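You operate a simulated robot arm through the tools that you are given. There is no shell and no other tool. Be economical: measure what you need, move in short steps, check, and stop when the job is done.

You run a simulated robot arm. Do the job below in one go: nothing can be reset, and whatever is moved stays where it is left.

Task
Take the green exhaust cover and leave it on the top of the blue stand. Take the cream spacer with the smallest size on its label from the top of the blue stand and leave it on the shelf of the grey stand. Take the green probe and put it on the shelf over the orange cabinet. Push the orange door shut. Close the upper orange drawer. Press the purple button two times. Put the shaft collar on the stone top away on the shelf under the belt board. Press the bench lamp button to switch it on. Press the green tester button to switch it on. Shut the bottom red drawer. Take the green block and leave it on the top of the washer lid. Fetch the orange tube and set it on top of the blue rubber foot. Fetch the steel cap and set it on the small blue tray. Switch the length display switch on. Fetch the silver bushing and set it on top of the big gold socket. Take the purple tube on the top of the grey stand and put it away on the shelf under the pipe rack. Open the top red drawer. Any order will do. Set down upright: cream spacer, green probe, green block, orange tube, purple tube.

It is judged by the outcome, as a careful person would: the job done as asked, and still so three seconds after it is handed in. It fails if anything else is knocked over, pushed out of place, dropped, spilled or broken. Lids that push on must go on centred and level and be pressed home; caps that screw on are set level and turned clockwise until they are tight.

Robot
A 7-joint arm with a fingered hand on a trunk, on a base that drives. Base frame: it is fixed to the floor where the robot stands at the start and does not move with it; the origin is under the middle of the robot, x ahead of it, y to its left, z up; the surface under the hand at the start is at about z = 740. Readings come in mm, degrees, newtons and seconds.
Its first joint turns from -166.0 to 166.0 degrees. Places, roughly: bench lamp button [-600, -2700, 1200]; big gold socket [-1500, -2500, 1000]; blue rubber foot (7x7x4 cm) [-2100, 500, 400]; blue stand [700, -1000, 700]; bottom red drawer [-700, -2300, 300]; cream spacer [750, -1000, 750]; green block (4x5x6 cm) [-1300, -2600, 1000]; green exhaust cover (6x6x4 cm) [800, -200, 800]; green probe [500, -1750, 1000]; green tester button [-800, -2600, 1000]; length display switch [-100, 600, 1100]; orange door [200, -1600, 500]; orange tube [-2250, 500, 500]; purple button [600, -2100, 1000]; purple tube [750, 250, 750]; shaft collar (6x6x2 cm) [-400, -2800, 1000]; shelf of the grey stand [700, -100, 300]; shelf over the orange cabinet (82x19 cm) [820, -1940, 1400]; shelf under the belt board [-300, 600, 400]; shelf under the pipe rack [-1800, 600, 400]; silver bushing (4x4x2 cm) [200, 600, 800]; small blue tray (12x12x2 cm) [-900, -2600, 1000]; steel cap (7x7x5 cm) [-2200, 700, 800]; top of the washer lid [-400, -2500, 1100]; top red drawer [-700, -2500, 700]; upper orange drawer [300, -2200, 700]. Payload 4 kg.
The tool frame sits at the grasp point between the pads (the TCP): z along the fingers, y along the line on which they close. The tips reach 30 mm beyond it. The gripper opens to 104 mm. The gripper's body begins 35 mm behind the TCP. The gripper is a hand of 4 fingers: y runs from the thumb to the fingers, the wrist lies at [-15, -113, -190] in the tool frame, and closing takes about 1.5 s.
Orientation is that of the tool frame in the base frame, as [roll, pitch, yaw] about the fixed x, y, z axes, in that order (R = Rz(yaw) Ry(pitch) Rx(roll)). With the fingers straight down and the wrist toward the robot, the tool's x, y and z point along [0, 1, 0], [1, 0, 0] and [0, 0, -1] of the base frame.

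Tools
- The arm moves only by the tool drive_tool. Its argument "rows" is a list of rows, each a list of 3 entries, a list of its own where there are three numbers: the finger opening in mm, from 0 to 104, then the shift along the tool's x, y, z in mm, then the turn, a rotation vector about the tool's x, y, z in degrees. In form: [[jaw, [tx, ty, tz], [rx, ry, rz]], ...]. A call has 1 to 12 rows; each row shifts and turns the commanded pose from where the row before left it, along the tool's axes as they then stand. A row lasts 0.2 s, in which the tool goes at most 50 mm and 8.6 degrees; a call with a longer step from one row to the next is refused whole, and so is a gripper value outside its range. A pose out of reach is approached as far as the arm can. The call stops where the force on the tool passes 40 N (or 10 N more than at its start, if that is more) or the arm is blocked; 0.2 s more then pass. The fingers move at their own pace (about 153 mm/s each) and stop on an object; they squeeze with about 30 N. The grip force told is the motor's: it shows also when the fingers shut on nothing. Time passes only in rows, and 0.2 s behind the last, so rows that do not move let the fingers close. The reply holds the time, the measured pose of the TCP, the force on the tool along the base axes, the opening and the grip force, in the units named above and with some noise, with the torque about the TCP (base axes, N m) and any sound that the robot's microphone picked up.
- Cameras (640 x 400 px; columns grow to the right, rows downward): "scene" is now at [298.3, 235.7, 1196.5]; the picture's right is [0.53, -0.85, -0.00], its down [-0.72, -0.45, -0.52] and it looks along [0.44, 0.28, -0.85] (base axes); focal length 214 px, centre (320, 200). "wrist" rides on the gripper at [61, -92, -130] in the tool frame; the picture's right is [-0.81, 0.28, -0.52], its down [-0.53, -0.71, 0.46] and it looks along [-0.24, 0.64, 0.72] (tool axes); focal length 275 px, centre (320, 200). There is no depth. A picture from a camera that has moved, and an enlarged one, comes with that camera's place and axes in the base frame and with its lens.
- snapshot(camera): a new picture of that camera. The clock stands still meanwhile.
- base_move(legs): drives the robot by 1 to 6 legs, each [ahead, left, turn to the left] in mm, mm and degrees, along the robot's own axes; the way and the turn of a leg run together, so that a leg with both is an arc; at most 1500 mm and 180 degrees a leg. The arm and the cameras ride along, it lands a little off, and it stops where it bumps. It gives what a move gives.
- set_grasp(shape): the hand has 4 fingers and takes this shape, open, in about a second: jaw (thumb against the fingers, like two jaws); tri (thumb and two fingers); tip (a fingertip pinch); poke (one finger out to press); point (the index stretched); flat (the hand flat); cup (the hand cupped); fist (a fist). The gripper value then closes the fingers along that shape, each until it touches; the sizes above hold for jaw. It gives what a move gives, with no picture.
- head_to(pan, tilt): turns the head with the scene camera to pan (to the left, within 143 degrees either way) and tilt (down, from -29 to 69), counted from straight ahead of the robot. It gives what a move gives.
- close_up(camera, box): a new picture of the part [left, top, right, bottom] of that camera's present view, enlarged. The clock stands still meanwhile.
- finish_job(): hands the job in; it is judged then, once.

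Go step by step. Nothing tells you exact positions but the pictures and the camera data: compare them with the known pose of the tool, close in by small moves and look again before you grip or let go. The budget is 588 turns and 360 pictures, counting those below and the enlarged ones. Unless the task says otherwise, let go and move clear before handing in.

The tools are called after ">>>" by a JSON object that holds its "method" and its "body". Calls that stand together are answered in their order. drive_tool: Moves the arm, as the interface text tells. Its arguments: {"type":"object","properties":{"rows":{"type":"array","items":{"type":"array"}}},"required":["rows"]} The other tools are called the same way: set_grasp (shape) gives the hand a shape; base_move (legs) drives the base; head_to (pan, tilt) turns the head that bears the scene camera; snapshot (camera) takes a picture; close_up (camera, box) takes an enlarged picture of a part of a camera's view; finish_job () hands the job in.

At the start:

```text
t: 0.0
tool_pos: [729.8, 93.6, 1340.0]
ee_rot: [-179.8, 0.1, 90.0]
ft_force: [0.6, -0.4, -1.0]
wrist_torque: [0.02, -0.03, 0.01]
gripper_width: 103.8
grasp_force: 0.0
shape: jaw
robot x, y, heading: [1.4, -1.4, 0.0]
head pan, tilt: [32.1, 58.6]
```

scene: 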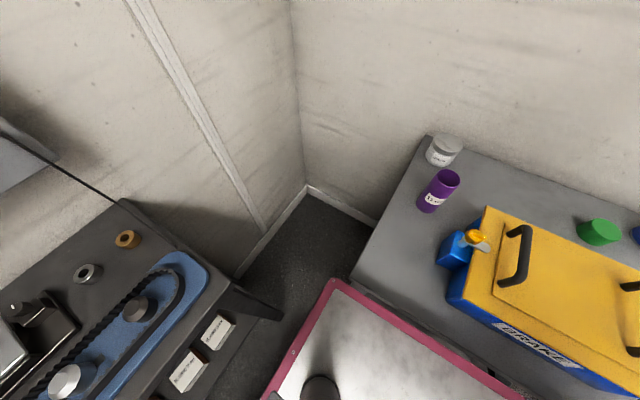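
wrist: 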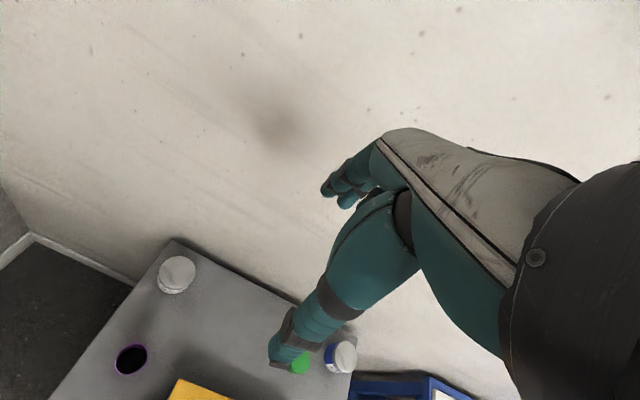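

I see the grey stand with the purple tube, yellow toolbox and green cover ahead, and the belt board on the left. I'll look around with the head first.

>>> {"method": "head_to", "body": {"pan": 0, "tilt": 40}}

>>> {"method": "snapshot", "body": {"camera": "scene"}}

>>> {"method": "head_to", "body": {"pan": -55, "tilt": 40}}

>>> {"method": "snapshot", "body": {"camera": "scene"}}

>>> {"method": "head_to", "body": {"pan": -110, "tilt": 30}}

>>> {"method": "snapshot", "body": {"camera": "scene"}}

>>> {"method": "head_to", "body": {"pan": 90, "tilt": 40}}

>>> {"method": "snapshot", "body": {"camera": "scene"}}

>>> {"method": "head_to", "body": {"pan": 140, "tilt": 30}}

>>> {"method": "snapshot", "body": {"camera": "scene"}}

```text
t: 1.0
tool_pos: [729.7, 92.8, 1339.8]
ee_rot: [179.9, 0.0, 90.1]
ft_force: [0.2, -1.1, -0.2]
wrist_torque: [0.0, -0.01, -0.04]
gripper_width: 103.4
grasp_force: 0.1
shape: jaw
robot x, y, heading: [-1.5, -1.9, 0.2]
head pan, tilt: [0.0, 40.0]
```

```text
357 pictures are left
camera scene: at [325.4, 199.5, 1221.5], right [0.0, -1.0, 0.0], down [-0.64, 0.0, -0.77], along [0.77, 0.0, -0.64], focal length 214 px, centre (320, 200)
```

scene: 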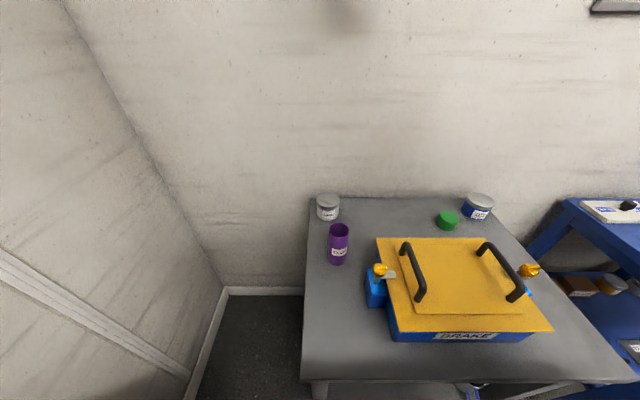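

```text
t: 2.2
tool_pos: [730.9, 92.9, 1340.1]
ee_rot: [-179.9, 0.0, 90.0]
ft_force: [0.2, 0.6, 0.0]
wrist_torque: [0.04, 0.05, -0.03]
gripper_width: 103.8
grasp_force: 0.0
shape: jaw
robot x, y, heading: [2.0, 1.4, -0.1]
head pan, tilt: [-55.0, 40.0]
```

```text
356 pictures are left
camera scene: at [289.2, 129.9, 1221.6], right [-0.82, -0.57, 0.0], down [-0.37, 0.53, -0.77], along [0.44, -0.63, -0.64], focal length 214 px, centre (320, 200)
```

scene: 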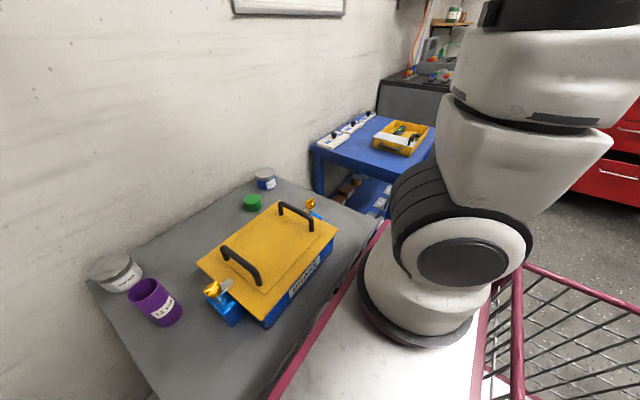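

```text
t: 3.5
tool_pos: [730.8, 93.8, 1341.3]
ee_rot: [-179.9, 0.0, 89.9]
ft_force: [0.3, 0.3, 0.0]
wrist_torque: [0.01, 0.03, 0.02]
gripper_width: 103.5
grasp_force: 0.1
shape: jaw
robot x, y, heading: [2.6, -2.3, -0.2]
head pan, tilt: [-110.0, 30.0]
```

```text
355 pictures are left
camera scene: at [209.6, 114.5, 1236.9], right [-0.94, 0.34, 0.0], down [0.17, 0.47, -0.87], along [-0.3, -0.81, -0.5], focal length 214 px, centre (320, 200)
```

scene: 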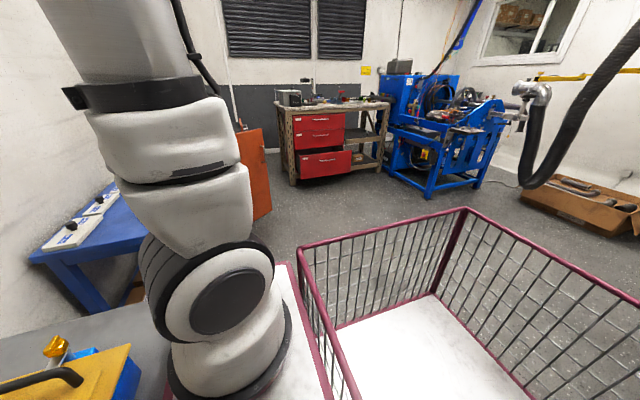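

```text
t: 6.4
tool_pos: [731.6, 92.5, 1341.7]
ee_rot: [180.0, 0.0, 90.0]
ft_force: [-0.1, -0.2, 0.9]
wrist_torque: [-0.01, 0.01, -0.02]
gripper_width: 103.2
grasp_force: 0.0
shape: jaw
robot x, y, heading: [-3.9, 0.2, -0.0]
head pan, tilt: [90.0, 40.0]
```

```text
354 pictures are left
camera scene: at [240.4, 284.5, 1221.6], right [1.0, 0.0, 0.0], down [0.0, -0.64, -0.77], along [0.0, 0.77, -0.64], focal length 214 px, centre (320, 200)
```

scene: 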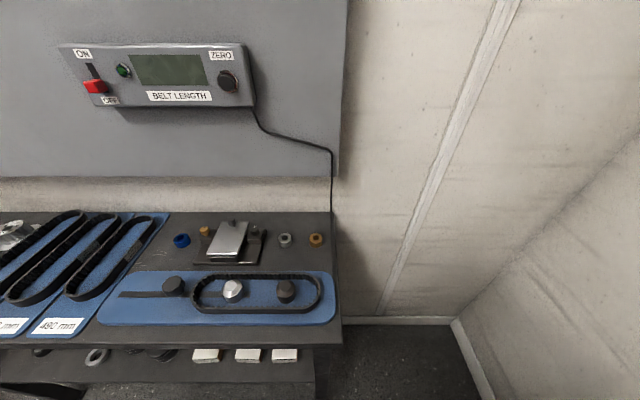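

```text
t: 7.6
tool_pos: [730.9, 94.0, 1340.9]
ee_rot: [-180.0, 0.0, 90.0]
ft_force: [0.2, 0.7, -0.3]
wrist_torque: [0.0, -0.01, 0.0]
gripper_width: 103.9
grasp_force: 0.1
shape: jaw
robot x, y, heading: [2.8, 2.2, -0.1]
head pan, tilt: [140.0, 30.0]
```

```text
353 pictures are left
camera scene: at [171.2, 257.7, 1236.9], right [0.64, 0.77, 0.0], down [0.38, -0.32, -0.87], along [-0.66, 0.56, -0.5], focal length 214 px, centre (320, 200)
```

scene: 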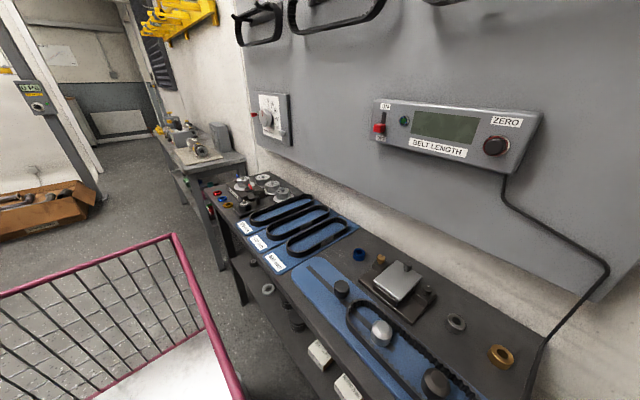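

The robot is mobile with a basket behind. The first job is the green cover, at about (765,-168,740) on the grey stand, so I'll bring the hand above it.

>>> {"method": "drive_tool", "body": {"rows": [[104, [-21.75, 2.9, 36.7], [0, 0, 0]], [104, [-21.75, 2.9, 36.7], [0, 0, 0]], [104, [-21.75, 2.9, 36.7], [0, 0, 0]], [104, [-21.75, 2.9, 36.7], [0, 0, 0]], [104, [-21.75, 2.9, 36.7], [0, 0, 0]], [104, [-21.75, 2.9, 36.7], [0, 0, 0]], [104, [-21.75, 2.9, 36.7], [0, 0, 0]], [104, [-21.75, 2.9, 36.7], [0, 0, 0]], [104, [-21.75, 2.9, 36.7], [0, 0, 0]], [104, [-21.75, 2.9, 36.7], [0, 0, 0]], [104, [-21.75, 2.9, 36.7], [0, 0, 0]], [104, [-21.75, 2.9, 36.7], [0, 0, 0]]]}}

>>> {"method": "head_to", "body": {"pan": -30, "tilt": 40}}

>>> {"method": "snapshot", "body": {"camera": "wrist"}}

>>> {"method": "snapshot", "body": {"camera": "scene"}}

```text
t: 10.2
tool_pos: [763.8, -167.8, 900.8]
ee_rot: [179.9, 0.0, 90.0]
ft_force: [-0.7, 0.4, 1.0]
wrist_torque: [0.02, -0.03, -0.02]
gripper_width: 103.8
grasp_force: 0.1
shape: jaw
robot x, y, heading: [2.2, -2.4, 0.1]
head pan, tilt: [140.0, 30.0]
```

```text
t: 12.7
tool_pos: [764.0, -167.7, 901.9]
ee_rot: [-180.0, 0.0, 90.0]
ft_force: [0.0, 0.0, 0.4]
wrist_torque: [0.01, 0.0, -0.01]
gripper_width: 103.6
grasp_force: 0.0
shape: jaw
robot x, y, heading: [2.1, -1.9, 0.1]
head pan, tilt: [-30.0, 40.0]
```

```text
352 pictures are left
camera wrist: at [672.8, -104.9, 1032.1], right [0.28, -0.81, 0.52], down [-0.71, -0.53, -0.46], along [0.64, -0.24, -0.72], focal length 275 px, centre (320, 200)
```

wrist: 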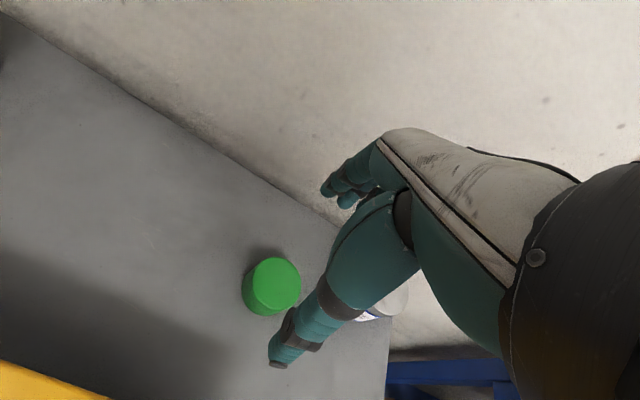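

```text
351 pictures are left
camera scene: at [314.1, 156.9, 1221.6], right [-0.5, -0.87, 0.0], down [-0.56, 0.32, -0.77], along [0.66, -0.38, -0.64], focal length 214 px, centre (320, 200)
```

scene: 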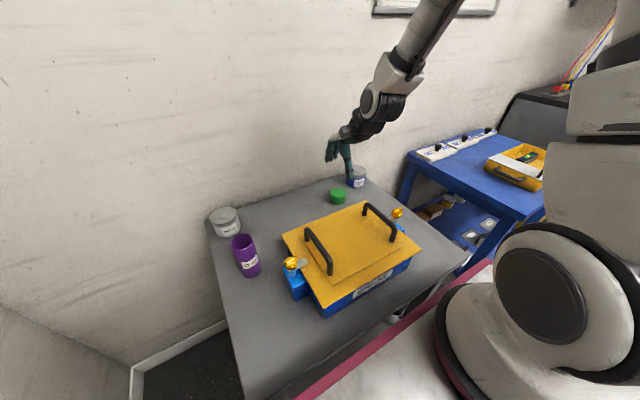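

The cover is at about (780,-176), so I'll correct the position, lower the hand, and check.

>>> {"method": "drive_tool", "body": {"rows": [[104, [-8, 16, 0], [0, 0, 0]], [104, [0, 0, 40], [0, 0, 0]], [104, [0, 0, 40], [0, 0, 0]], [104, [0, 0, 20], [0, 0, 0]]]}}

>>> {"method": "snapshot", "body": {"camera": "wrist"}}

>>> {"method": "close_up", "body": {"camera": "scene", "box": [260, 100, 460, 225]}}

```text
t: 13.7
tool_pos: [780.6, -176.4, 799.7]
ee_rot: [-180.0, 0.0, 90.0]
ft_force: [-0.2, 0.0, 0.6]
wrist_torque: [0.0, 0.01, -0.03]
gripper_width: 103.9
grasp_force: 0.1
shape: jaw
robot x, y, heading: [2.3, 1.5, 0.1]
head pan, tilt: [-30.0, 40.0]
```

```text
350 pictures are left
camera wrist: at [689.7, -113.7, 930.3], right [0.27, -0.81, 0.52], down [-0.71, -0.53, -0.46], along [0.65, -0.24, -0.72], focal length 275 px, centre (320, 200)
```

wrist: 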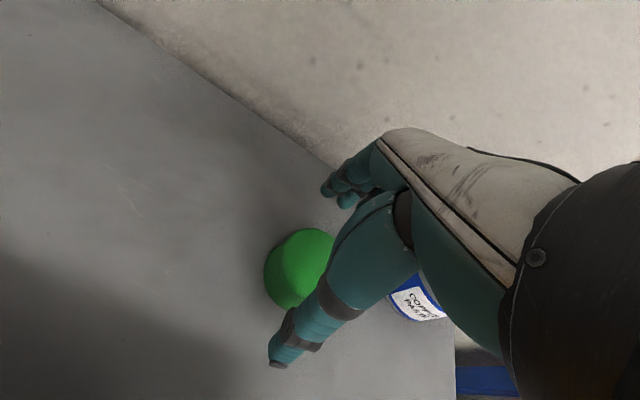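

```text
3.20 times, centred on (360, 162) of scene
camera zoom: at [313.9, 156.9, 1221.6], right [-0.5, -0.87, 0.0], down [-0.56, 0.32, -0.77], along [0.66, -0.38, -0.64], focal length 686 px, centre (192, 320)
```

zoom: 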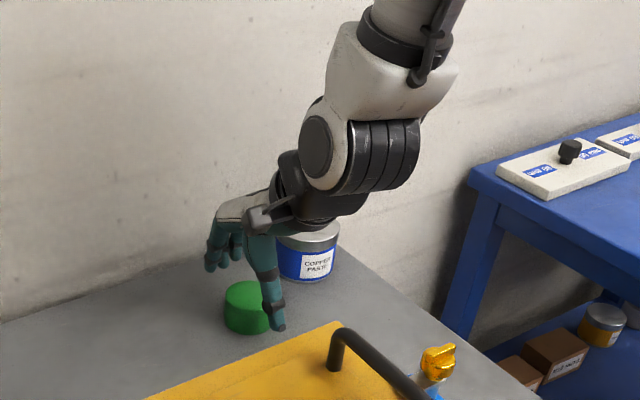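

Nearly centred. I'll go down to z≈777 and close on the cover.

>>> {"method": "drive_tool", "body": {"rows": [[104, [2, -3, 0], [0, 0, 0]], [104, [0, 0, 22], [0, 0, 0]], [104, [0, 0, 0], [0, 0, 0]], [30, [0, 0, 0], [0, 0, 0]], [30, [0, 0, 0], [0, 0, 0]], [30, [0, 0, 0], [0, 0, 0]], [30, [0, 0, 0], [0, 0, 0]], [30, [0, 0, 0], [0, 0, 0]], [30, [0, 0, 0], [0, 0, 0]], [30, [0, 0, 0], [0, 0, 0]], [30, [0, 0, 0], [0, 0, 0]]]}}

>>> {"method": "snapshot", "body": {"camera": "wrist"}}

```text
t: 16.1
tool_pos: [779.1, -173.5, 778.9]
ee_rot: [180.0, 0.2, 90.0]
ft_force: [0.1, 0.1, -0.7]
wrist_torque: [-0.02, 0.0, 0.0]
gripper_width: 41.3
grasp_force: 29.6
shape: jaw
robot x, y, heading: [0.0, 2.0, 0.1]
head pan, tilt: [-30.0, 40.0]
```

```text
348 pictures are left
camera wrist: at [687.0, -111.8, 908.3], right [0.28, -0.81, 0.52], down [-0.71, -0.53, -0.46], along [0.64, -0.24, -0.72], focal length 275 px, centre (320, 200)
```

wrist: 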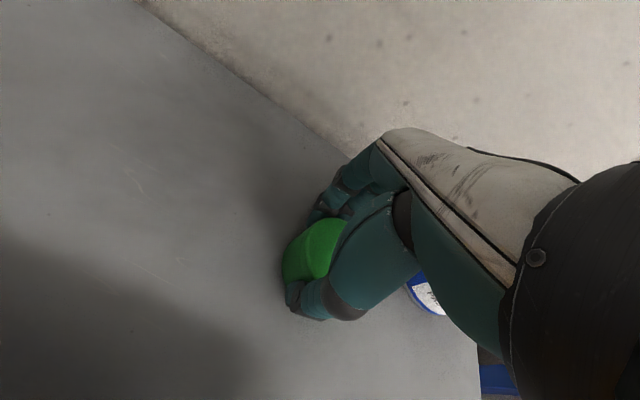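

Gripped, so I'll lift a little and check that it holds.

>>> {"method": "drive_tool", "body": {"rows": [[30, [0, 0, -20], [0, 0, 0]], [30, [0, 0, -40], [0, 0, 0]], [30, [0, 0, -40], [0, 0, 0]], [30, [0, 0, 0], [0, 0, 0]]]}}

>>> {"method": "snapshot", "body": {"camera": "wrist"}}

>>> {"method": "close_up", "body": {"camera": "scene", "box": [260, 80, 460, 205]}}

```text
t: 17.1
tool_pos: [777.6, -172.3, 877.9]
ee_rot: [-179.9, 0.0, 90.0]
ft_force: [0.4, 0.8, -0.3]
wrist_torque: [0.0, 0.01, -0.01]
gripper_width: 41.1
grasp_force: 30.3
shape: jaw
robot x, y, heading: [-1.6, -3.4, 0.1]
head pan, tilt: [-30.0, 40.0]
```

```text
347 pictures are left
camera wrist: at [687.5, -111.4, 1008.5], right [0.28, -0.81, 0.52], down [-0.71, -0.53, -0.46], along [0.64, -0.24, -0.73], focal length 275 px, centre (320, 200)
```

wrist: 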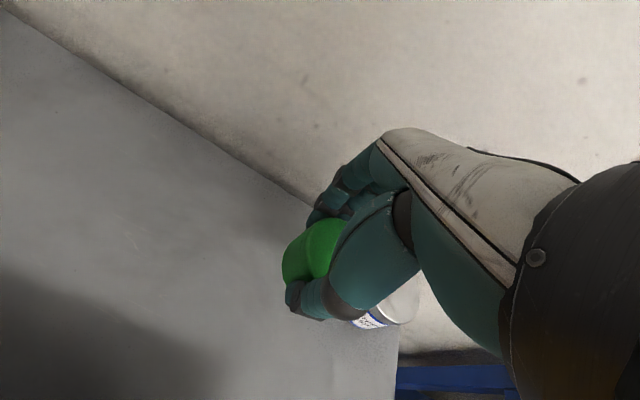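

```text
3.20 times, centred on (360, 142) of scene
camera zoom: at [314.1, 156.9, 1221.6], right [-0.5, -0.87, 0.0], down [-0.56, 0.32, -0.77], along [0.66, -0.38, -0.64], focal length 686 px, centre (192, 384)
```

zoom: 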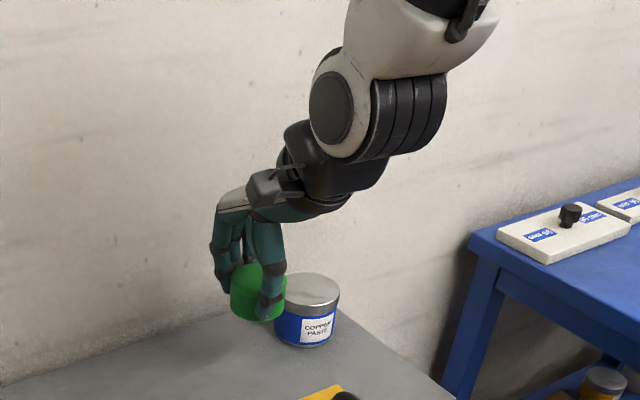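

The cover is held. I'll raise it and look at the blue stand.

>>> {"method": "drive_tool", "body": {"rows": [[30, [0, -10, -45], [0, 0, 0]], [30, [0, -10, -45], [0, 0, 0]], [30, [0, -10, -45], [0, 0, 0]], [30, [0, -10, -45], [0, 0, 0]], [30, [0, 0, -45], [0, 0, 0]]]}}

>>> {"method": "head_to", "body": {"pan": -50, "tilt": 30}}

>>> {"method": "close_up", "body": {"camera": "scene", "box": [240, 80, 480, 230]}}

```text
t: 18.5
tool_pos: [742.1, -143.5, 1103.2]
ee_rot: [-179.9, 0.2, 93.8]
ft_force: [0.0, -1.1, 0.2]
wrist_torque: [0.0, 0.01, 0.0]
gripper_width: 40.3
grasp_force: 29.7
shape: jaw
robot x, y, heading: [0.5, 0.9, 0.1]
head pan, tilt: [-30.0, 40.0]
stopped in row 5: the arm was blocked; the commanded pose is now the measured one
```

```text
t: 19.4
tool_pos: [741.9, -144.1, 1101.5]
ee_rot: [-179.9, 0.0, 93.8]
ft_force: [0.2, -0.4, -1.0]
wrist_torque: [-0.02, 0.0, 0.01]
gripper_width: 40.4
grasp_force: 30.1
shape: jaw
robot x, y, heading: [-2.6, 3.0, 0.0]
head pan, tilt: [-50.0, 30.0]
```

```text
2.67 times, centred on (360, 155) of scene
camera zoom: at [298.9, 129.6, 1236.9], right [-0.77, -0.64, 0.0], down [-0.32, 0.38, -0.87], along [0.56, -0.66, -0.5], focal length 572 px, centre (213, 320)
```

zoom: 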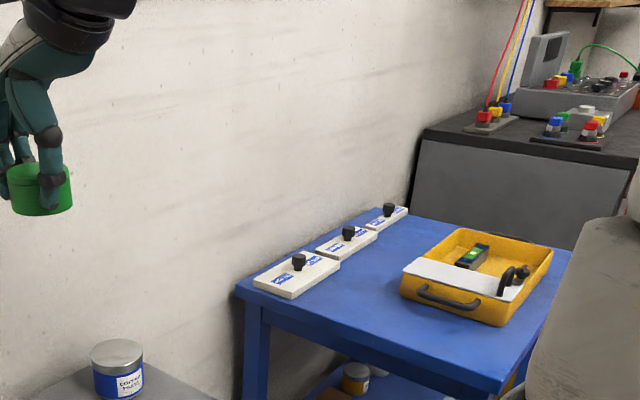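

The blue stand's free spot is around (720,-840). I'll back off slightly and drive right 750 mm.

>>> {"method": "base_move", "body": {"legs": [[-50, 0, 0], [0, -750, 0]]}}

>>> {"method": "head_to", "body": {"pan": -10, "tilt": 45}}

>>> {"method": "snapshot", "body": {"camera": "scene"}}

```text
t: 23.9
tool_pos: [691.5, -888.0, 1102.1]
ee_rot: [-179.9, 0.0, 93.8]
ft_force: [1.1, -0.7, 0.0]
wrist_torque: [0.0, 0.02, 0.04]
gripper_width: 40.2
grasp_force: 29.6
shape: jaw
robot x, y, heading: [-49.7, -745.9, -0.0]
head pan, tilt: [-50.0, 30.0]
```

```text
t: 25.0
tool_pos: [690.7, -887.1, 1102.1]
ee_rot: [-180.0, 0.0, 93.8]
ft_force: [-0.8, 0.1, -0.7]
wrist_torque: [-0.01, -0.02, 0.01]
gripper_width: 40.4
grasp_force: 30.3
shape: jaw
robot x, y, heading: [-49.7, -743.1, 0.2]
head pan, tilt: [-10.0, 45.0]
```

```text
344 pictures are left
camera scene: at [270.1, -559.0, 1214.4], right [-0.17, -0.98, 0.0], down [-0.7, 0.12, -0.71], along [0.7, -0.12, -0.71], focal length 214 px, centre (320, 200)
```

scene: 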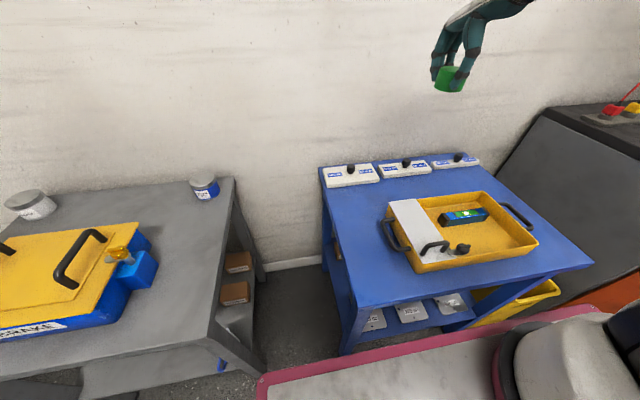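

The blue stand's top is about z=740, with a free strip around (690,-735). I'll move the cover above that spot.

>>> {"method": "drive_tool", "body": {"rows": [[30, [38, 0, 0], [0, 0, 3.8]], [30, [38, 0, 10], [0, 0, 0]], [30, [38, 0, 20], [0, 0, 0]], [30, [38, 0, 30], [0, 0, 0]], [30, [0, 0, 45], [0, 0, 0]], [30, [0, 0, 45], [0, 0, 0]], [30, [0, 0, 45], [0, 0, 0]], [30, [0, 0, 45], [0, 0, 0]]]}}

>>> {"method": "snapshot", "body": {"camera": "scene"}}

>>> {"method": "snapshot", "body": {"camera": "wrist"}}

```text
t: 26.8
tool_pos: [688.5, -736.2, 860.0]
ee_rot: [-179.9, 0.1, 90.0]
ft_force: [0.3, 0.2, -0.3]
wrist_torque: [0.01, 0.02, 0.0]
gripper_width: 39.6
grasp_force: 30.7
shape: jaw
robot x, y, heading: [-49.3, -742.4, 0.1]
head pan, tilt: [-10.0, 45.0]
```

```text
343 pictures are left
camera scene: at [270.0, -559.2, 1214.4], right [-0.17, -0.98, 0.0], down [-0.7, 0.12, -0.71], along [0.7, -0.12, -0.71], focal length 214 px, centre (320, 200)
```

scene: 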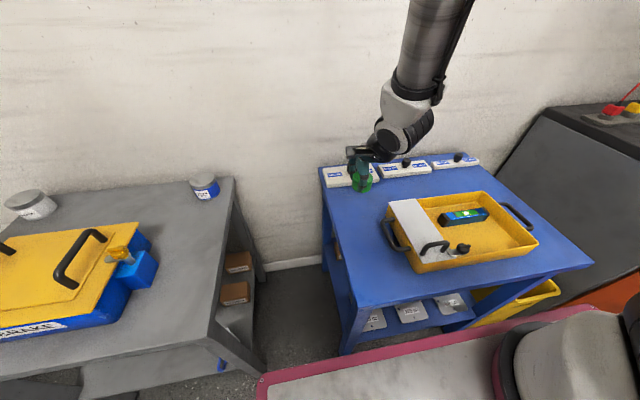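

```text
342 pictures are left
camera wrist: at [597.2, -673.6, 990.4], right [0.28, -0.81, 0.52], down [-0.71, -0.53, -0.45], along [0.64, -0.24, -0.73], focal length 275 px, centre (320, 200)
```

wrist: 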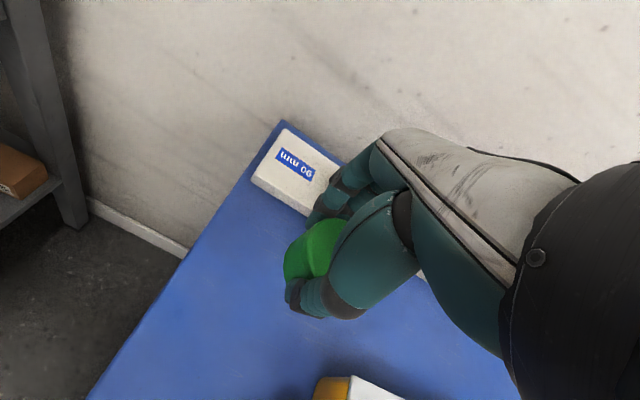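

Lowering to place the cover.

>>> {"method": "drive_tool", "body": {"rows": [[30, [0, 0, 40], [0, 0, 0]], [30, [0, 0, 28], [0, 0, 0]], [30, [0, 0, 5], [0, 0, 0]], [30, [0, 0, 4], [0, 0, 0]], [30, [0, 0, 3], [0, 0, 0]], [30, [0, 0, 3], [0, 0, 0]]]}}

>>> {"method": "close_up", "body": {"camera": "scene", "box": [280, 120, 480, 245]}}

```text
t: 28.2
tool_pos: [688.0, -736.2, 778.3]
ee_rot: [-179.9, 0.0, 90.0]
ft_force: [0.3, -0.1, 0.0]
wrist_torque: [0.04, 0.05, -0.01]
gripper_width: 39.8
grasp_force: 30.1
shape: jaw
robot x, y, heading: [-52.0, -744.3, 0.1]
head pan, tilt: [-10.0, 45.0]
```

```text
3.20 times, centred on (380, 182) of scene
camera zoom: at [270.1, -558.9, 1214.3], right [-0.17, -0.98, 0.0], down [-0.7, 0.12, -0.71], along [0.7, -0.12, -0.71], focal length 686 px, centre (128, 256)
```

zoom: 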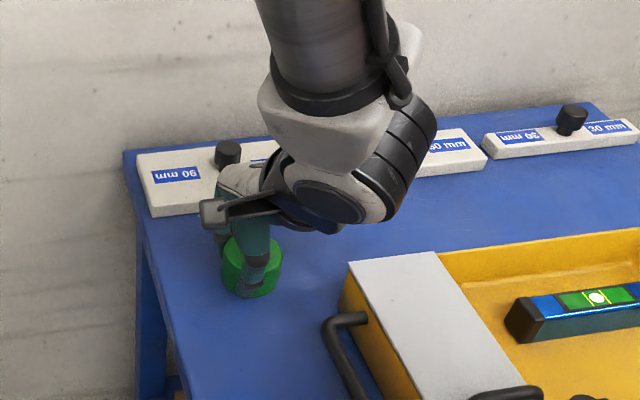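

>>> {"method": "drive_tool", "body": {"rows": [[30, [0, 0, 2], [0, 0, 0]], [30, [0, 0, 2], [0, 0, 0]]]}}

>>> {"method": "snapshot", "body": {"camera": "wrist"}}

```text
t: 28.8
tool_pos: [689.5, -736.5, 776.1]
ee_rot: [179.9, -0.1, 89.9]
ft_force: [-3.9, -0.4, 21.6]
wrist_torque: [-0.1, 0.07, 0.0]
gripper_width: 40.7
grasp_force: 30.0
shape: jaw
robot x, y, heading: [-47.7, -744.0, -0.1]
head pan, tilt: [-10.0, 45.0]
```

```text
340 pictures are left
camera wrist: at [597.6, -673.4, 905.8], right [0.27, -0.81, 0.52], down [-0.71, -0.53, -0.46], along [0.65, -0.24, -0.72], focal length 275 px, centre (320, 200)
```

wrist: 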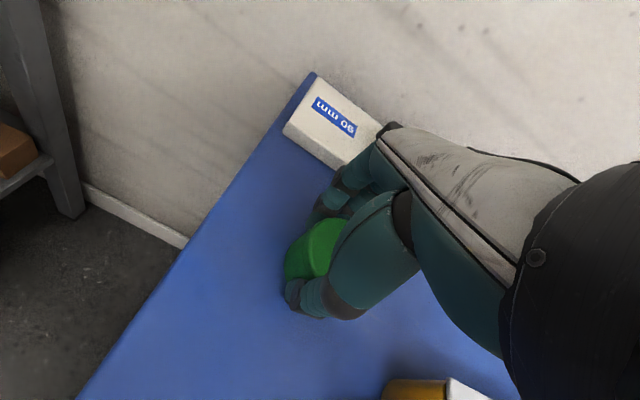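

In contact, so I'll release, wait, and rise straight up.

>>> {"method": "drive_tool", "body": {"rows": [[60, [0, 0, -1], [0, 0, 0]], [104, [0, 0, 0], [0, 0, 0]], [104, [0, 0, 0], [0, 0, 0]], [104, [0, 0, 0], [0, 0, 0]], [104, [0, 0, 0], [0, 0, 0]], [104, [0, 0, -30], [0, 0, 0]], [104, [0, 0, -45], [0, 0, 0]], [104, [0, 0, -45], [0, 0, 0]], [104, [0, 0, -45], [0, 0, 0]]]}}

>>> {"method": "close_up", "body": {"camera": "scene", "box": [280, 120, 560, 295]}}

>>> {"method": "snapshot", "body": {"camera": "wrist"}}

```text
t: 30.8
tool_pos: [688.9, -736.4, 941.7]
ee_rot: [-179.8, 0.1, 90.0]
ft_force: [0.2, 0.0, -0.2]
wrist_torque: [-0.03, 0.03, 0.0]
gripper_width: 103.7
grasp_force: 0.0
shape: jaw
robot x, y, heading: [-46.8, -745.2, -0.1]
head pan, tilt: [-10.0, 45.0]
```

```text
2.29 times, centred on (420, 208) of scene
camera zoom: at [270.3, -558.5, 1214.2], right [-0.17, -0.98, 0.0], down [-0.7, 0.12, -0.71], along [0.7, -0.12, -0.71], focal length 490 px, centre (91, 183)
```

zoom: 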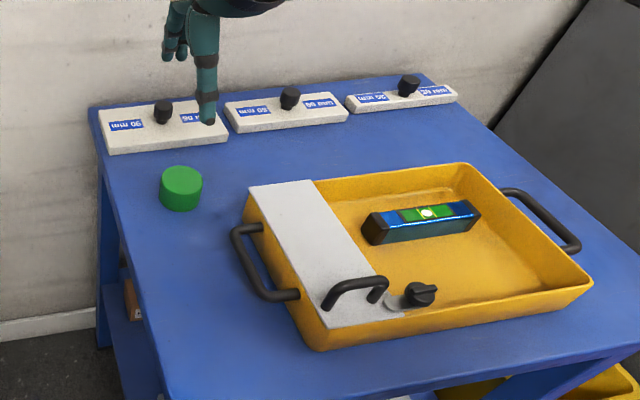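

```text
338 pictures are left
camera wrist: at [596.7, -673.4, 1071.6], right [0.28, -0.81, 0.52], down [-0.71, -0.53, -0.45], along [0.64, -0.25, -0.73], focal length 275 px, centre (320, 200)
```

wrist: 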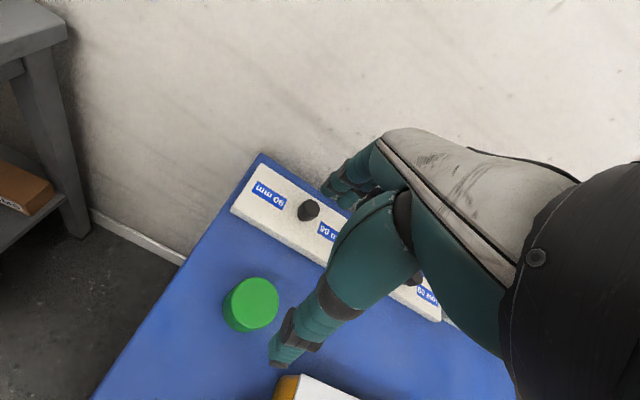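

The cover is placed. Now the spacers: I'll move right 300 mm and read the labels.

>>> {"method": "base_move", "body": {"legs": [[0, -300, 0]]}}

>>> {"method": "close_up", "body": {"camera": "scene", "box": [200, 130, 440, 280]}}

>>> {"method": "snapshot", "body": {"camera": "wrist"}}

```text
t: 32.8
tool_pos: [687.4, -1034.8, 941.1]
ee_rot: [-179.9, 0.0, 90.1]
ft_force: [0.7, -0.8, -0.5]
wrist_torque: [0.03, 0.0, -0.03]
gripper_width: 103.9
grasp_force: 0.0
shape: jaw
robot x, y, heading: [-49.5, -1044.5, 0.0]
head pan, tilt: [-10.0, 45.0]
```

```text
2.67 times, centred on (320, 205) of scene
camera zoom: at [270.1, -857.6, 1214.3], right [-0.17, -0.99, 0.0], down [-0.7, 0.12, -0.71], along [0.7, -0.12, -0.71], focal length 572 px, centre (320, 187)
```

zoom: 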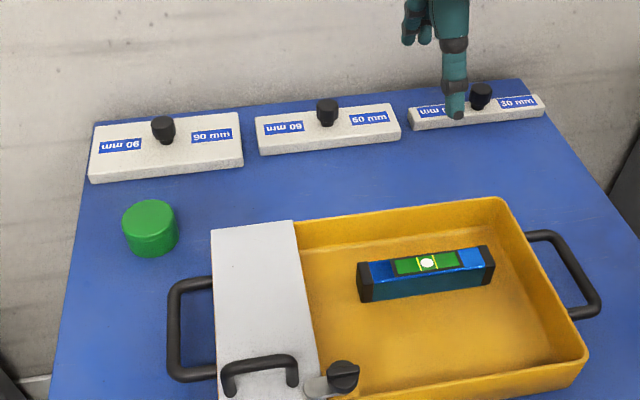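

```text
336 pictures are left
camera wrist: at [596.8, -972.0, 1071.5], right [0.28, -0.81, 0.52], down [-0.71, -0.53, -0.45], along [0.64, -0.24, -0.73], focal length 275 px, centre (320, 200)
```

wrist: 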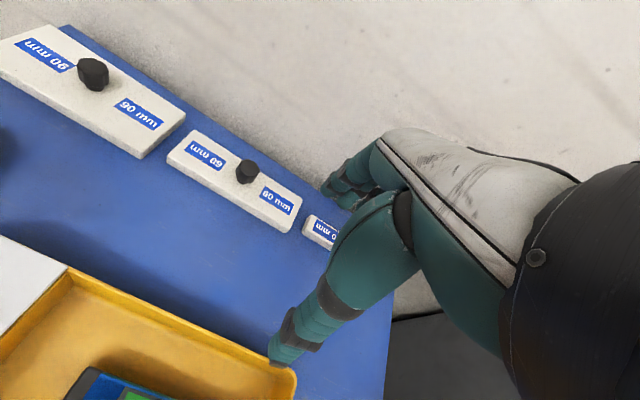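

The labels read 90, 60 and 30, so I want the 30 mm one (the third, at about (837,-1160)). Before choosing a grasp I'll back off to see the grey stand's shelf and the surroundings.

>>> {"method": "base_move", "body": {"legs": [[-900, 0, 0]]}}

>>> {"method": "head_to", "body": {"pan": 35, "tilt": 25}}

>>> {"method": "snapshot", "body": {"camera": "scene"}}

>>> {"method": "head_to", "body": {"pan": -35, "tilt": 20}}

>>> {"method": "snapshot", "body": {"camera": "scene"}}

>>> {"method": "head_to", "body": {"pan": -90, "tilt": 20}}

>>> {"method": "snapshot", "body": {"camera": "scene"}}

```text
t: 37.6
tool_pos: [-218.0, -1036.0, 941.3]
ee_rot: [-179.9, -0.1, 90.0]
ft_force: [0.1, 0.0, 0.1]
wrist_torque: [0.0, 0.04, 0.05]
gripper_width: 103.8
grasp_force: 0.2
shape: jaw
robot x, y, heading: [-957.0, -1045.6, 0.4]
head pan, tilt: [-10.0, 45.0]
```

```text
t: 38.7
tool_pos: [-217.3, -1036.5, 942.4]
ee_rot: [-179.9, 0.0, 90.0]
ft_force: [-0.1, 0.1, 0.8]
wrist_torque: [0.04, 0.01, 0.01]
gripper_width: 103.9
grasp_force: 0.1
shape: jaw
robot x, y, heading: [-956.9, -1039.9, -0.1]
head pan, tilt: [35.0, 25.0]
```

```text
335 pictures are left
camera scene: at [-640.1, -792.2, 1244.9], right [0.57, -0.82, 0.0], down [-0.35, -0.24, -0.91], along [0.74, 0.52, -0.42], focal length 214 px, centre (320, 200)
```

scene: 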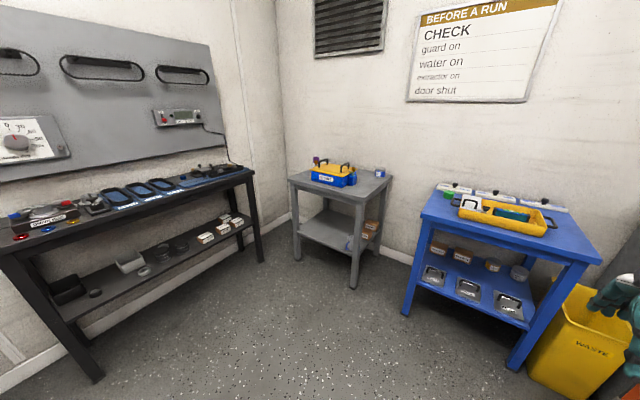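

```text
t: 40.1
tool_pos: [-218.4, -1036.2, 941.4]
ee_rot: [-179.9, 0.0, 90.0]
ft_force: [1.4, -0.4, -0.6]
wrist_torque: [-0.01, 0.01, 0.0]
gripper_width: 103.8
grasp_force: 0.1
shape: jaw
robot x, y, heading: [-955.8, -1044.2, 0.2]
head pan, tilt: [-35.0, 20.0]
```

```text
334 pictures are left
camera scene: at [-639.2, -898.3, 1253.0], right [-0.57, -0.82, 0.0], down [-0.28, 0.2, -0.94], along [0.77, -0.54, -0.34], focal length 214 px, centre (320, 200)
```

scene: 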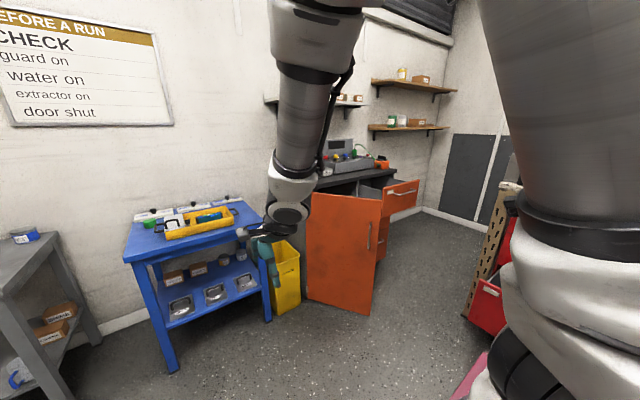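

```text
t: 41.4
tool_pos: [-218.4, -1037.1, 941.1]
ee_rot: [-179.9, 0.0, 89.9]
ft_force: [0.6, -0.7, 0.8]
wrist_torque: [0.0, -0.03, -0.02]
gripper_width: 104.1
grasp_force: 0.2
shape: jaw
robot x, y, heading: [-956.5, -1042.6, 0.0]
head pan, tilt: [-90.0, 20.0]
```

```text
333 pictures are left
camera scene: at [-715.4, -938.2, 1253.0], right [-1.0, 0.0, 0.0], down [0.0, 0.34, -0.94], along [0.0, -0.94, -0.34], focal length 214 px, centre (320, 200)
```

scene: 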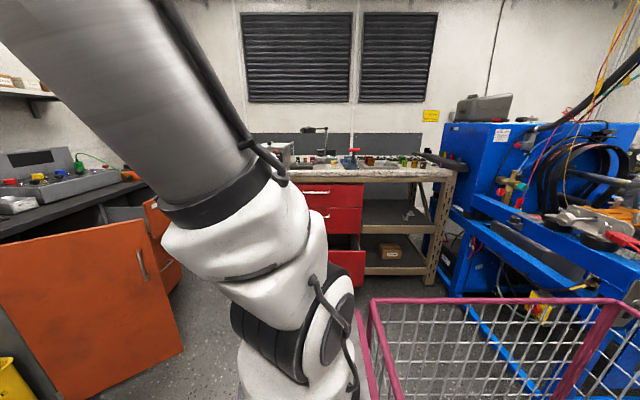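

The grey stand's shelf is open at the front, so a downward grasp of the spacer with placement near the front edge should work. I'll drive back to the blue stand.

>>> {"method": "base_move", "body": {"legs": [[900, -70, 0]]}}

>>> {"method": "head_to", "body": {"pan": -20, "tilt": 40}}

>>> {"method": "close_up", "body": {"camera": "scene", "box": [220, 100, 460, 250]}}

```text
t: 46.1
tool_pos: [687.0, -1103.8, 941.6]
ee_rot: [-179.9, 0.0, 90.2]
ft_force: [-0.2, 0.1, 0.8]
wrist_torque: [0.01, 0.01, 0.01]
gripper_width: 103.7
grasp_force: 0.1
shape: jaw
robot x, y, heading: [-51.3, -1113.0, 0.0]
head pan, tilt: [-90.0, 20.0]
```

```text
t: 47.5
tool_pos: [688.0, -1102.8, 941.1]
ee_rot: [-179.9, 0.1, 90.1]
ft_force: [0.5, -0.2, -0.6]
wrist_torque: [-0.01, -0.01, 0.0]
gripper_width: 103.9
grasp_force: 0.1
shape: jaw
robot x, y, heading: [-50.7, -1115.2, 0.1]
head pan, tilt: [-20.0, 40.0]
```

```text
2.67 times, centred on (340, 175) of scene
camera zoom: at [268.9, -942.2, 1221.6], right [-0.34, -0.94, 0.0], down [-0.6, 0.22, -0.77], along [0.72, -0.26, -0.64], focal length 572 px, centre (267, 267)
```

zoom: 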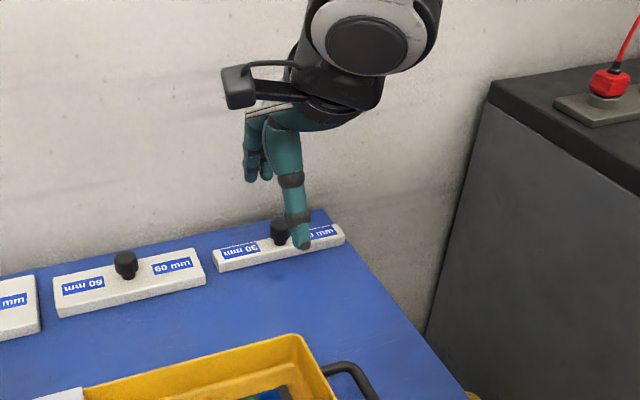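

The 30 mm spacer's knob is at about (834,-1167,783). I'll move above it with a narrower opening.

>>> {"method": "drive_tool", "body": {"rows": [[80, [-16, 37, 0], [0, 0, 0]], [80, [-16, 37, 0], [0, 0, 0]], [80, [-16, 37, 0], [0, 0, 0]], [80, [-16, 36, 0], [0, 0, 0]], [80, [0, 0, 40], [0, 0, 0]], [80, [0, 0, 40], [0, 0, 0]], [80, [0, 0, 10], [0, 0, 0]]]}}

>>> {"method": "close_up", "body": {"camera": "scene", "box": [220, 100, 460, 250]}}

>>> {"method": "snapshot", "body": {"camera": "wrist"}}

```text
t: 49.1
tool_pos: [834.4, -1167.1, 851.6]
ee_rot: [-179.9, 0.1, 90.1]
ft_force: [0.5, 0.3, 0.6]
wrist_torque: [0.01, 0.01, 0.0]
gripper_width: 80.0
grasp_force: 0.1
shape: jaw
robot x, y, heading: [-50.6, -1116.0, -0.0]
head pan, tilt: [-20.0, 40.0]
```

```text
2.67 times, centred on (340, 175) of scene
camera zoom: at [268.8, -942.2, 1221.6], right [-0.34, -0.94, 0.0], down [-0.6, 0.22, -0.77], along [0.72, -0.26, -0.64], focal length 572 px, centre (267, 267)
```

zoom: 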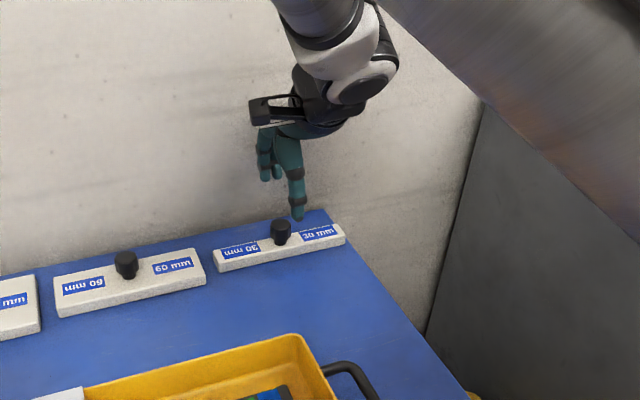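

```text
330 pictures are left
camera wrist: at [743.5, -1105.6, 981.4], right [0.28, -0.81, 0.52], down [-0.71, -0.53, -0.45], along [0.64, -0.24, -0.73], focal length 275 px, centre (320, 200)
```

wrist: 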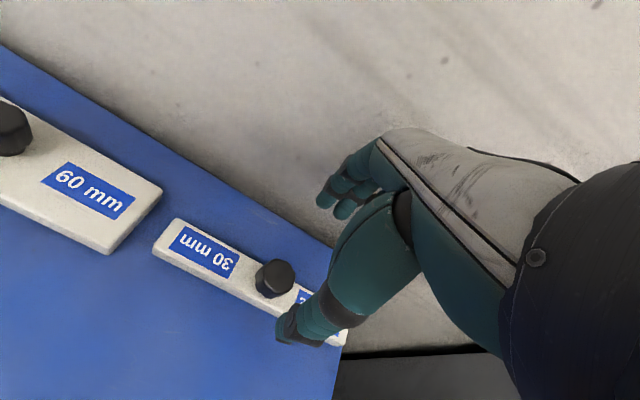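

>>> {"method": "drive_tool", "body": {"rows": [[80, [5, -2, 0], [0, 0, 0]], [80, [0, 0, 40], [0, 0, 0]], [80, [0, 0, 20], [0, 0, 0]]]}}

>>> {"method": "close_up", "body": {"camera": "scene", "box": [260, 120, 420, 220]}}

>>> {"method": "snapshot", "body": {"camera": "wrist"}}

```text
t: 50.0
tool_pos: [832.6, -1163.0, 791.5]
ee_rot: [-179.9, 0.0, 90.0]
ft_force: [-0.8, 0.4, -0.4]
wrist_torque: [0.0, -0.01, -0.02]
gripper_width: 80.5
grasp_force: 0.0
shape: jaw
robot x, y, heading: [-49.5, -1111.7, 0.1]
head pan, tilt: [-20.0, 40.0]
```

```text
4.00 times, centred on (340, 170) of scene
camera zoom: at [268.8, -942.2, 1221.6], right [-0.34, -0.94, 0.0], down [-0.6, 0.22, -0.77], along [0.72, -0.26, -0.64], focal length 858 px, centre (240, 320)
```

zoom: 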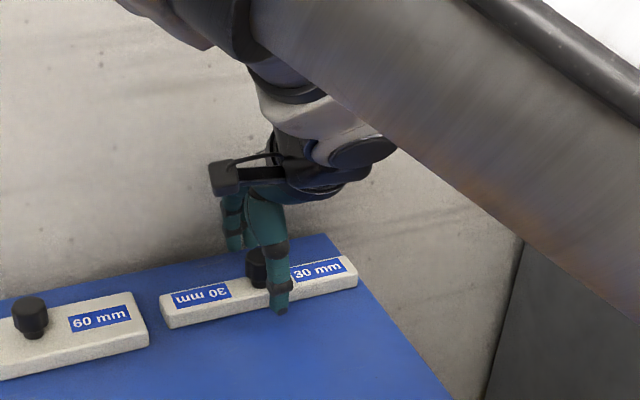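

```text
328 pictures are left
camera wrist: at [741.2, -1100.7, 920.6], right [0.28, -0.81, 0.52], down [-0.71, -0.53, -0.45], along [0.64, -0.24, -0.73], focal length 275 px, centre (320, 200)
```

wrist: 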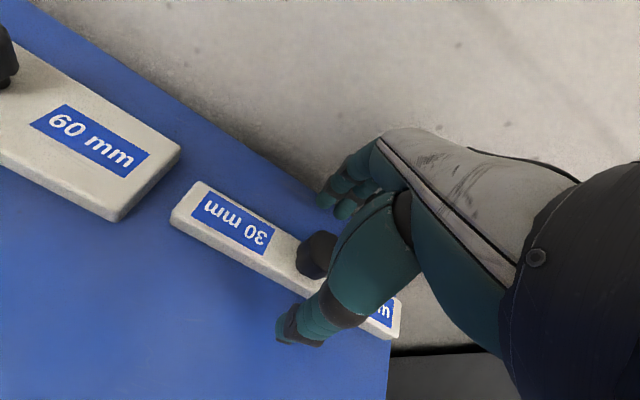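

Aligned; lowering to 777 and closing.

>>> {"method": "drive_tool", "body": {"rows": [[80, [2, 0, 14], [0, 0, 0]], [80, [0, 0, 0], [0, 0, 0]], [10, [0, 0, 0], [0, 0, 0]], [10, [0, 0, 0], [0, 0, 0]], [10, [0, 0, 0], [0, 0, 0]], [10, [0, 0, 0], [0, 0, 0]], [10, [0, 0, 0], [0, 0, 0]], [10, [0, 0, 0], [0, 0, 0]], [10, [0, 0, 0], [0, 0, 0]], [10, [0, 0, 0], [0, 0, 0]]]}}

>>> {"method": "snapshot", "body": {"camera": "wrist"}}

```text
t: 52.1
tool_pos: [831.7, -1160.9, 776.3]
ee_rot: [-179.9, 0.0, 90.2]
ft_force: [0.2, 0.4, -0.3]
wrist_torque: [-0.01, -0.03, 0.01]
gripper_width: 22.0
grasp_force: 30.3
shape: jaw
robot x, y, heading: [-50.8, -1113.4, 0.1]
head pan, tilt: [-20.0, 40.0]
```

```text
327 pictures are left
camera wrist: at [740.9, -1098.7, 906.8], right [0.28, -0.81, 0.52], down [-0.71, -0.53, -0.45], along [0.64, -0.24, -0.73], focal length 275 px, centre (320, 200)
```

wrist: 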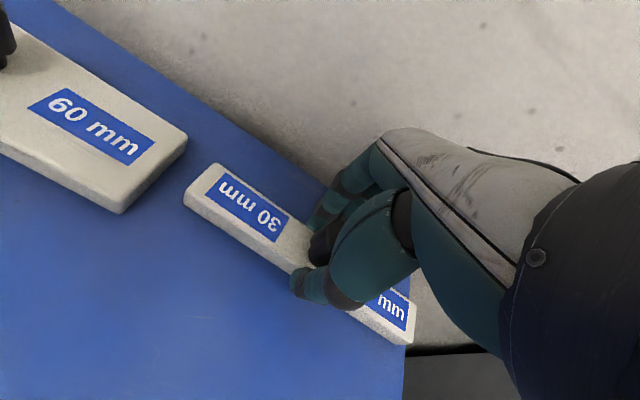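

>>> {"method": "drive_tool", "body": {"rows": [[10, [0, 0, -10], [0, 0, 0]], [10, [0, 0, -30], [0, 0, 0]], [10, [0, 0, -40], [0, 0, 0]], [10, [0, -20, -40], [0, 0, 0]], [10, [0, -20, -40], [0, 0, 0]]]}}

>>> {"method": "snapshot", "body": {"camera": "wrist"}}

>>> {"method": "snapshot", "body": {"camera": "scene"}}

```text
t: 53.4
tool_pos: [791.9, -1161.0, 936.3]
ee_rot: [-179.8, 0.0, 90.0]
ft_force: [-0.3, -0.3, -1.1]
wrist_torque: [0.0, 0.01, 0.0]
gripper_width: 22.0
grasp_force: 30.0
shape: jaw
robot x, y, heading: [-55.8, -1116.0, 0.2]
head pan, tilt: [-20.0, 40.0]
```

```text
326 pictures are left
camera wrist: at [700.5, -1098.2, 1067.5], right [0.28, -0.81, 0.52], down [-0.71, -0.53, -0.45], along [0.64, -0.24, -0.73], focal length 275 px, centre (320, 200)
```

wrist: 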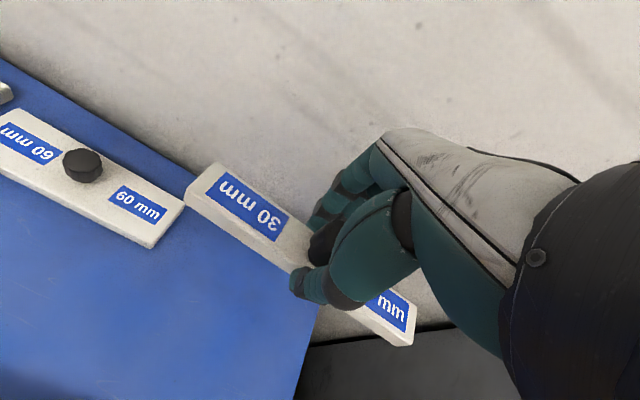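

```text
325 pictures are left
camera scene: at [269.3, -942.2, 1221.5], right [-0.34, -0.94, 0.0], down [-0.6, 0.22, -0.77], along [0.72, -0.26, -0.64], focal length 214 px, centre (320, 200)
```

scene: 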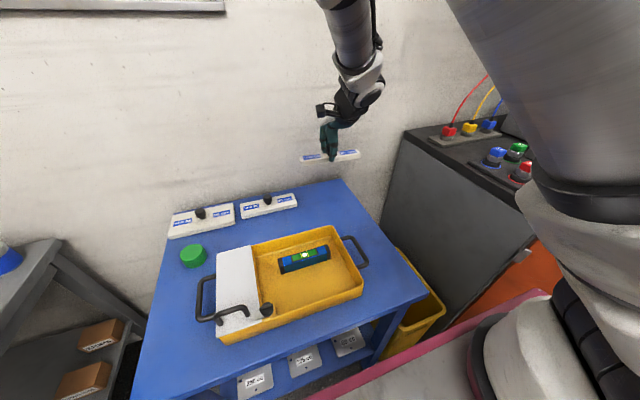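

The spacer is held level. I'll back off and move to in front of the grey stand for a good look at the shelf.

>>> {"method": "base_move", "body": {"legs": [[-600, 0, 0], [0, 1060, 0]]}}

>>> {"method": "head_to", "body": {"pan": 0, "tilt": 40}}

>>> {"method": "snapshot", "body": {"camera": "scene"}}

```text
t: 61.8
tool_pos: [200.8, -112.1, 938.4]
ee_rot: [-179.9, 0.0, 89.4]
ft_force: [0.7, -0.7, -0.2]
wrist_torque: [-0.03, -0.04, 0.01]
gripper_width: 22.1
grasp_force: 30.3
shape: jaw
robot x, y, heading: [-642.3, -56.2, -0.6]
head pan, tilt: [-20.0, 40.0]
```

```text
t: 62.6
tool_pos: [201.5, -111.4, 937.6]
ee_rot: [-179.9, 0.0, 89.3]
ft_force: [0.3, -0.7, -1.3]
wrist_torque: [0.02, 0.04, -0.01]
gripper_width: 21.8
grasp_force: 29.8
shape: jaw
robot x, y, heading: [-641.3, -54.2, -0.5]
head pan, tilt: [0.0, 40.0]
```

```text
324 pictures are left
camera scene: at [-313.6, 140.9, 1221.6], right [-0.01, -1.0, 0.0], down [-0.64, 0.01, -0.77], along [0.77, -0.01, -0.64], focal length 214 px, centre (320, 200)
```

scene: 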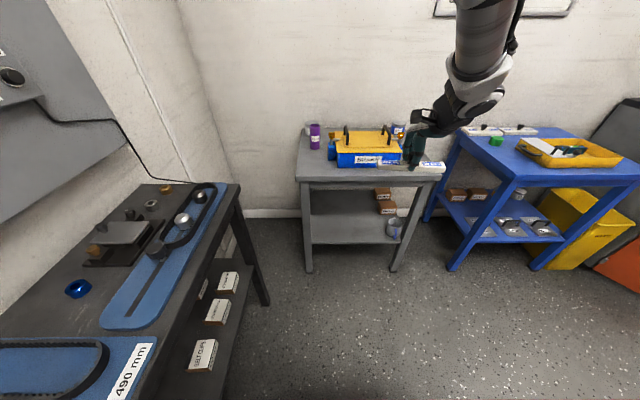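

The shelf is at about z≈320 and free in the middle. I'll lower the arm here in open air, then drive it in.

>>> {"method": "drive_tool", "body": {"rows": [[10, [9, -5, 45], [0, 0, 0]], [10, [9, -5, 45], [0, 0, 0]], [10, [9, -5, 45], [0, 0, 0]], [10, [9, -5, 45], [0, 0, 0]], [10, [9, -5, 45], [0, 0, 0]], [10, [9, -5, 45], [0, 0, 0]], [10, [9, -5, 45], [0, 0, 0]], [10, [9, -5, 45], [0, 0, 0]], [10, [9, -5, 45], [0, 0, 0]], [10, [9, -5, 45], [0, 0, 0]], [10, [9, -5, 45], [0, 0, 0]], [10, [9, -5, 30], [0, 0, 0]]]}}

>>> {"method": "head_to", "body": {"pan": -10, "tilt": 45}}

>>> {"method": "snapshot", "body": {"camera": "scene"}}

>>> {"method": "snapshot", "body": {"camera": "wrist"}}

```text
t: 65.2
tool_pos: [157.7, -35.1, 547.5]
ee_rot: [-179.8, 0.1, 89.4]
ft_force: [0.3, -0.3, -0.4]
wrist_torque: [-0.03, -0.02, 0.01]
gripper_width: 21.7
grasp_force: 31.3
shape: jaw
out of reach, approached as far as the arm can: row 9, 10, 11, 12
robot x, y, heading: [-641.9, -56.9, -0.4]
head pan, tilt: [0.0, 40.0]
```

```text
t: 65.9
tool_pos: [157.3, -32.8, 548.1]
ee_rot: [-180.0, 0.0, 89.4]
ft_force: [-0.1, -0.3, -1.4]
wrist_torque: [0.01, 0.02, -0.01]
gripper_width: 21.9
grasp_force: 29.3
shape: jaw
robot x, y, heading: [-645.7, -60.5, -0.6]
head pan, tilt: [-10.0, 45.0]
```

```text
323 pictures are left
camera scene: at [-318.6, 127.0, 1214.3], right [-0.18, -0.98, 0.0], down [-0.7, 0.13, -0.71], along [0.7, -0.13, -0.71], focal length 214 px, centre (320, 200)
```

scene: 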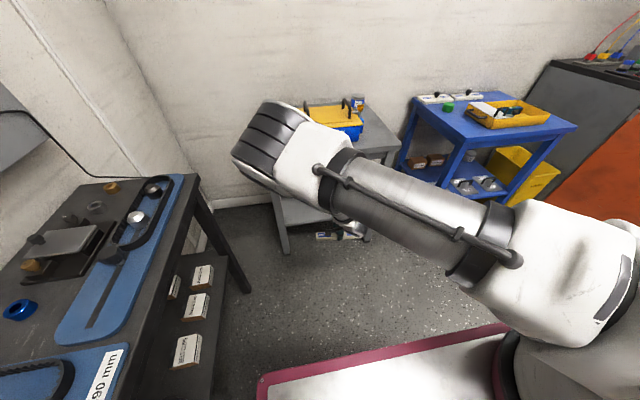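

```text
322 pictures are left
camera wrist: at [67.2, 29.9, 678.1], right [0.27, -0.81, 0.52], down [-0.72, -0.53, -0.45], along [0.64, -0.25, -0.73], focal length 275 px, centre (320, 200)
```

wrist: 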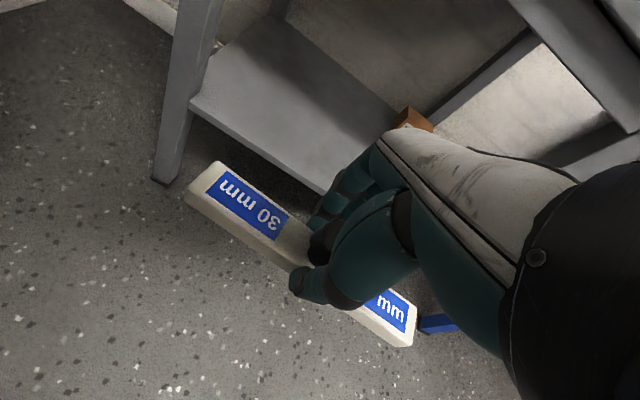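

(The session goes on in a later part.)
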